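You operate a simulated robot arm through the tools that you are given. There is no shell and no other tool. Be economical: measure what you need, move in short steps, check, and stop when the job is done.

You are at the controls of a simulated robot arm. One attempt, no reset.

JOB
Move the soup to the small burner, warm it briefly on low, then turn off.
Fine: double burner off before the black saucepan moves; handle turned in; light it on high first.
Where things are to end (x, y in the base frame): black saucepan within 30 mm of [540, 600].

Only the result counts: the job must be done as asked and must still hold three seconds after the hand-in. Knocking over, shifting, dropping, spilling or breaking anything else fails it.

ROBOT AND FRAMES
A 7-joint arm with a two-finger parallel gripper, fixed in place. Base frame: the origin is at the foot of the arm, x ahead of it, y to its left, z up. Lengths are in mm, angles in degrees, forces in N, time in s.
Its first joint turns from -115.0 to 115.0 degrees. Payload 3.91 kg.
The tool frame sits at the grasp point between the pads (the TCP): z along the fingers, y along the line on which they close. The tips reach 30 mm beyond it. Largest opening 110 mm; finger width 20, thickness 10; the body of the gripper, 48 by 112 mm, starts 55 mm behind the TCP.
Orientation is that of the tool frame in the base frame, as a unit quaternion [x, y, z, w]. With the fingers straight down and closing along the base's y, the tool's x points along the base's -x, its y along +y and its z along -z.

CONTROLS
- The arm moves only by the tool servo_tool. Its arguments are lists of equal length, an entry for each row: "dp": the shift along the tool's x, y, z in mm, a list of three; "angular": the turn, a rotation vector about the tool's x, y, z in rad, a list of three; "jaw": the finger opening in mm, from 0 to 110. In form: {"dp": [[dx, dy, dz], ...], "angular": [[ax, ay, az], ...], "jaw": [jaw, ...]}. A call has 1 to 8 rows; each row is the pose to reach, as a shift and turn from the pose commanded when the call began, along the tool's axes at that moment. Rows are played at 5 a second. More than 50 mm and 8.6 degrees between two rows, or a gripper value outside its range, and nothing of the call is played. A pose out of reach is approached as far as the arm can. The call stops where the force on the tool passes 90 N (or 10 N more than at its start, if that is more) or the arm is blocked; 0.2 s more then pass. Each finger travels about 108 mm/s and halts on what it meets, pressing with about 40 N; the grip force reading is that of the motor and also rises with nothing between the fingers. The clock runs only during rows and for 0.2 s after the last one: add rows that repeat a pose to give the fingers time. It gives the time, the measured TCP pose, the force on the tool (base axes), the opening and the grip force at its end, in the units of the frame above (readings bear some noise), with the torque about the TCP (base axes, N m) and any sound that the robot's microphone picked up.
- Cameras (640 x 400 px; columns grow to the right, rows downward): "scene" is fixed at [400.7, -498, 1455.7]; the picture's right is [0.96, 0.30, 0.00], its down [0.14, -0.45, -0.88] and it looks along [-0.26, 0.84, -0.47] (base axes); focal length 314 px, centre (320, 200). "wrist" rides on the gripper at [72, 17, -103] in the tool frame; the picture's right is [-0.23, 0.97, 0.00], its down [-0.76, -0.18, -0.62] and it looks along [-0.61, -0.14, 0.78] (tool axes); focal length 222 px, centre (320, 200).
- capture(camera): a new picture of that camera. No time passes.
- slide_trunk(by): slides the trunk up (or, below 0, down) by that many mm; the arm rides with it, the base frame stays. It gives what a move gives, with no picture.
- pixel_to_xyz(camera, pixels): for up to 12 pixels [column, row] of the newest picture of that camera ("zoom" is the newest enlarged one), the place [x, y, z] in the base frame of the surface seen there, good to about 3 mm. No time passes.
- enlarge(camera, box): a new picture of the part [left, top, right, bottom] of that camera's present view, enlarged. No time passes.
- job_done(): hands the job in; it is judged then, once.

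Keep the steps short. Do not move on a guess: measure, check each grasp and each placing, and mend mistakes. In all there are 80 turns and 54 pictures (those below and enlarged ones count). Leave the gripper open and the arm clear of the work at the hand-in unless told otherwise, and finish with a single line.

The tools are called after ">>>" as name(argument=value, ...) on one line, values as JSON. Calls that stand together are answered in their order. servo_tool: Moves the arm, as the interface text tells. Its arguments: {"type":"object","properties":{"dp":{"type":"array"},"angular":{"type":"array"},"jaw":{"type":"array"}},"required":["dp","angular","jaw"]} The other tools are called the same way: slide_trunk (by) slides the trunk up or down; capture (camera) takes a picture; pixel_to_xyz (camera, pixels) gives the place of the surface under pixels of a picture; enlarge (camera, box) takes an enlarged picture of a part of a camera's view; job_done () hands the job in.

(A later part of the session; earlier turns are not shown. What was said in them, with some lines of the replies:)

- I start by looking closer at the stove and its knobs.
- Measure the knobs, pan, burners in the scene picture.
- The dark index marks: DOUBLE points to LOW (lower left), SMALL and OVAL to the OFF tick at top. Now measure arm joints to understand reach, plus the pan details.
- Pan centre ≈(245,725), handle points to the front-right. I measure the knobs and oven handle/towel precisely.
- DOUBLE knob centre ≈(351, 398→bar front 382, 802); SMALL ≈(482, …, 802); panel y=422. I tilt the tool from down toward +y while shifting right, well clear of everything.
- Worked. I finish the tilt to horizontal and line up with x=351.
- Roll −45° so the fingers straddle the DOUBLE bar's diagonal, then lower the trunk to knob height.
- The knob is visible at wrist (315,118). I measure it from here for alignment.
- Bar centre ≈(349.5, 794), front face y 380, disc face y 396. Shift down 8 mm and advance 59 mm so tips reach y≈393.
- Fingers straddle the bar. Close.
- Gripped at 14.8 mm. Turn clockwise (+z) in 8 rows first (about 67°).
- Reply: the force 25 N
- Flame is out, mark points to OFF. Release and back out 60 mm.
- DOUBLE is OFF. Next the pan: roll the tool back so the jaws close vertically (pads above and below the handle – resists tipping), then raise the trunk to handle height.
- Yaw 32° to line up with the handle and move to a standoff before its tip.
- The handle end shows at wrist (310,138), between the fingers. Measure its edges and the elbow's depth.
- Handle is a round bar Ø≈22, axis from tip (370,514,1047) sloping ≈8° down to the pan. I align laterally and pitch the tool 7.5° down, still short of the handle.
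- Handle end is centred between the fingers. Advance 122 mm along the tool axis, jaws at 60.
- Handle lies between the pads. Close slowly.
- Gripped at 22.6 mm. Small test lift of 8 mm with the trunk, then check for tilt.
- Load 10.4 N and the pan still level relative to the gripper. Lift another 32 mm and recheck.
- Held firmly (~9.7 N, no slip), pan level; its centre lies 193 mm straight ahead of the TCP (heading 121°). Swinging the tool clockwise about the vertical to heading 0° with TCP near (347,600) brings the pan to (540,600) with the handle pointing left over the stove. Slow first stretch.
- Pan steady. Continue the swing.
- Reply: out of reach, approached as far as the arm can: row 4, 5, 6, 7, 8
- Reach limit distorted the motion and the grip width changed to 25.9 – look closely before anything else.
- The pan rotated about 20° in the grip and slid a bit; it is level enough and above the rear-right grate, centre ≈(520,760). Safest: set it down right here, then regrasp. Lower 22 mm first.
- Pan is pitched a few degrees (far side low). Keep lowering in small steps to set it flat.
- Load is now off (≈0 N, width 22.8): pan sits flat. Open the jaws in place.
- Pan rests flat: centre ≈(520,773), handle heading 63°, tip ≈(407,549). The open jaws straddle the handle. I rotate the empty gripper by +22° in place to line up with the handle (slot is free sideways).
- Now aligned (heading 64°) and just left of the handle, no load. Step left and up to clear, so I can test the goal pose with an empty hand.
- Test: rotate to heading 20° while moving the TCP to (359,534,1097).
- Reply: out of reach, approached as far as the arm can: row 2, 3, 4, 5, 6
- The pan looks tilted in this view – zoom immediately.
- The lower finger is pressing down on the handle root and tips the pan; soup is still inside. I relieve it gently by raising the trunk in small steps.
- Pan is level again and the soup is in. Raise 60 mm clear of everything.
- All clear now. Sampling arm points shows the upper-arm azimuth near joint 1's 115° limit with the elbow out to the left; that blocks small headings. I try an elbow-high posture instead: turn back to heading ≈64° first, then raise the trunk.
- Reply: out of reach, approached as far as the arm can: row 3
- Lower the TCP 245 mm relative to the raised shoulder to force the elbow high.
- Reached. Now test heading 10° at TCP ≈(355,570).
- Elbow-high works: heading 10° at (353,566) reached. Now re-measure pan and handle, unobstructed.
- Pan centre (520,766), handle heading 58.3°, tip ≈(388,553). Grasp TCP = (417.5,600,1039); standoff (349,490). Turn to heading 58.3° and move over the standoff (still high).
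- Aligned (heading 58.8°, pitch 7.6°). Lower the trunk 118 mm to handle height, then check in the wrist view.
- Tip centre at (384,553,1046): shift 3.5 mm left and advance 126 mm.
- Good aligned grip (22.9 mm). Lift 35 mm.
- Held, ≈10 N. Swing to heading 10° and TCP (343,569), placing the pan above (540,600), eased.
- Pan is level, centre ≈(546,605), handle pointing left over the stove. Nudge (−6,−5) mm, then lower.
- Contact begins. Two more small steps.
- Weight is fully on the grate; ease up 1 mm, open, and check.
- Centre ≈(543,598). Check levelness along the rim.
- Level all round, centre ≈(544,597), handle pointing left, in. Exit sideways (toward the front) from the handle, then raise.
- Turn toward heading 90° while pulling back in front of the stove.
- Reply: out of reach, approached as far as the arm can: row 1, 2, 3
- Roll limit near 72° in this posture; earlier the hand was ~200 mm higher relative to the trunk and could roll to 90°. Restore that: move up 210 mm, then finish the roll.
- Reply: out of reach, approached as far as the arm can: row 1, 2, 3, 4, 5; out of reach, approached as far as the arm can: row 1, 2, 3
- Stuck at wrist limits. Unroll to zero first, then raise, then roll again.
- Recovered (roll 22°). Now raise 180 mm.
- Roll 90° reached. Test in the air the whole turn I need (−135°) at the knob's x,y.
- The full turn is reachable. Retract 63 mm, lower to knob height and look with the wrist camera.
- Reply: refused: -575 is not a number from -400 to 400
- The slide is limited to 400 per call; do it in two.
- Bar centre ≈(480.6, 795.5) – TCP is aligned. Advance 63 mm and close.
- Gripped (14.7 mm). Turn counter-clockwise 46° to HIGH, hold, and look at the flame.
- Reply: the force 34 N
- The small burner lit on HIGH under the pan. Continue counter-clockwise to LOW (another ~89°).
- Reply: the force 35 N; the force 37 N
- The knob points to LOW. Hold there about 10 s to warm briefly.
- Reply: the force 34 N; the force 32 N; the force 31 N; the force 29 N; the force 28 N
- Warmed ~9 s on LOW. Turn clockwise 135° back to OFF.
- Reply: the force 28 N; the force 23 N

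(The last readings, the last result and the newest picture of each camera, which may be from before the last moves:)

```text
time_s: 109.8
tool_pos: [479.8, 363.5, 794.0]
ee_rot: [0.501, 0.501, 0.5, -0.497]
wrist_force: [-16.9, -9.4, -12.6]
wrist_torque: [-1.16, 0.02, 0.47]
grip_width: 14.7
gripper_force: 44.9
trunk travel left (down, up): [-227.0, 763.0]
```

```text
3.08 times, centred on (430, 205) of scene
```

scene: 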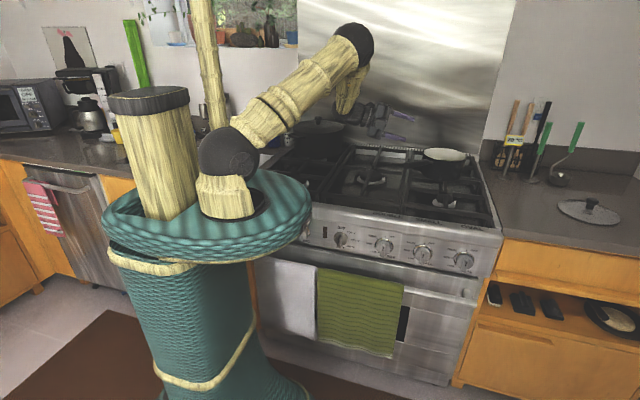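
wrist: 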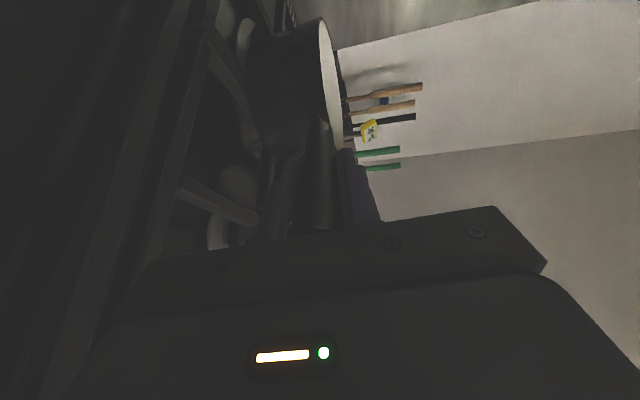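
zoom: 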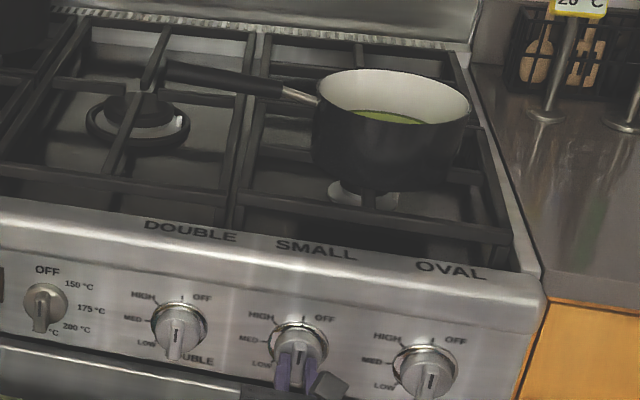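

Flame is out. Release, back off 70 mm with the gripper opened, and take a final look.

>>> servo_tool(dp=[[0, 0, 0], [0, 0, 0], [0, 0, -20], [0, 0, -45], [0, 0, -75], [0, 0, -75]], angular=[[0, 0, 0], [0, 0, 0], [0, 0, 0], [0, 0, 0], [0, 0, 0], [0, 0, 0]], jaw=[30, 50, 50, 50, 80, 110])

>>> capture(camera="wrist")

```text
time_s: 111.2
tool_pos: [482.4, 288.0, 795.1]
ee_rot: [0.5, 0.501, 0.5, -0.498]
wrist_force: [0.7, 0.9, -0.2]
wrist_torque: [0.0, -0.05, 0.0]
grip_width: 109.9
gripper_force: 0.0
trunk travel left (down, up): [-227.0, 763.0]
```

```text
1 pictures are left
```

wrist: 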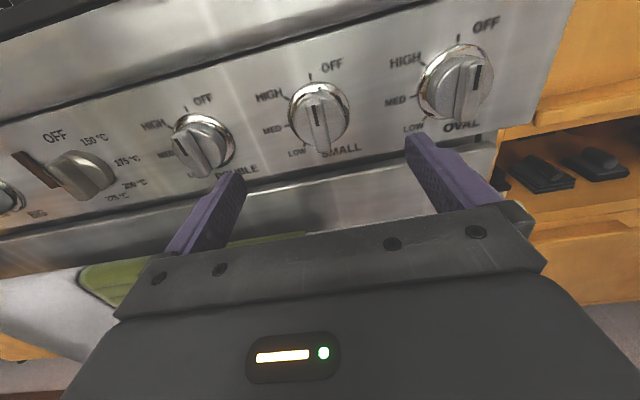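

SMALL, DOUBLE and OVAL all point to OFF. The pan sits at about (544, 597), level, with its handle turned in. The gripper is open and clear, so I hand in.

>>> job_done()

```text
The job is handed in.
```

The soup is on the small burner, about 5 mm from the target with the handle turned in; it was lit on high, warmed about 9 s on low, and both burners are off, though while regrasping I briefly tipped the pan (no spill seen).
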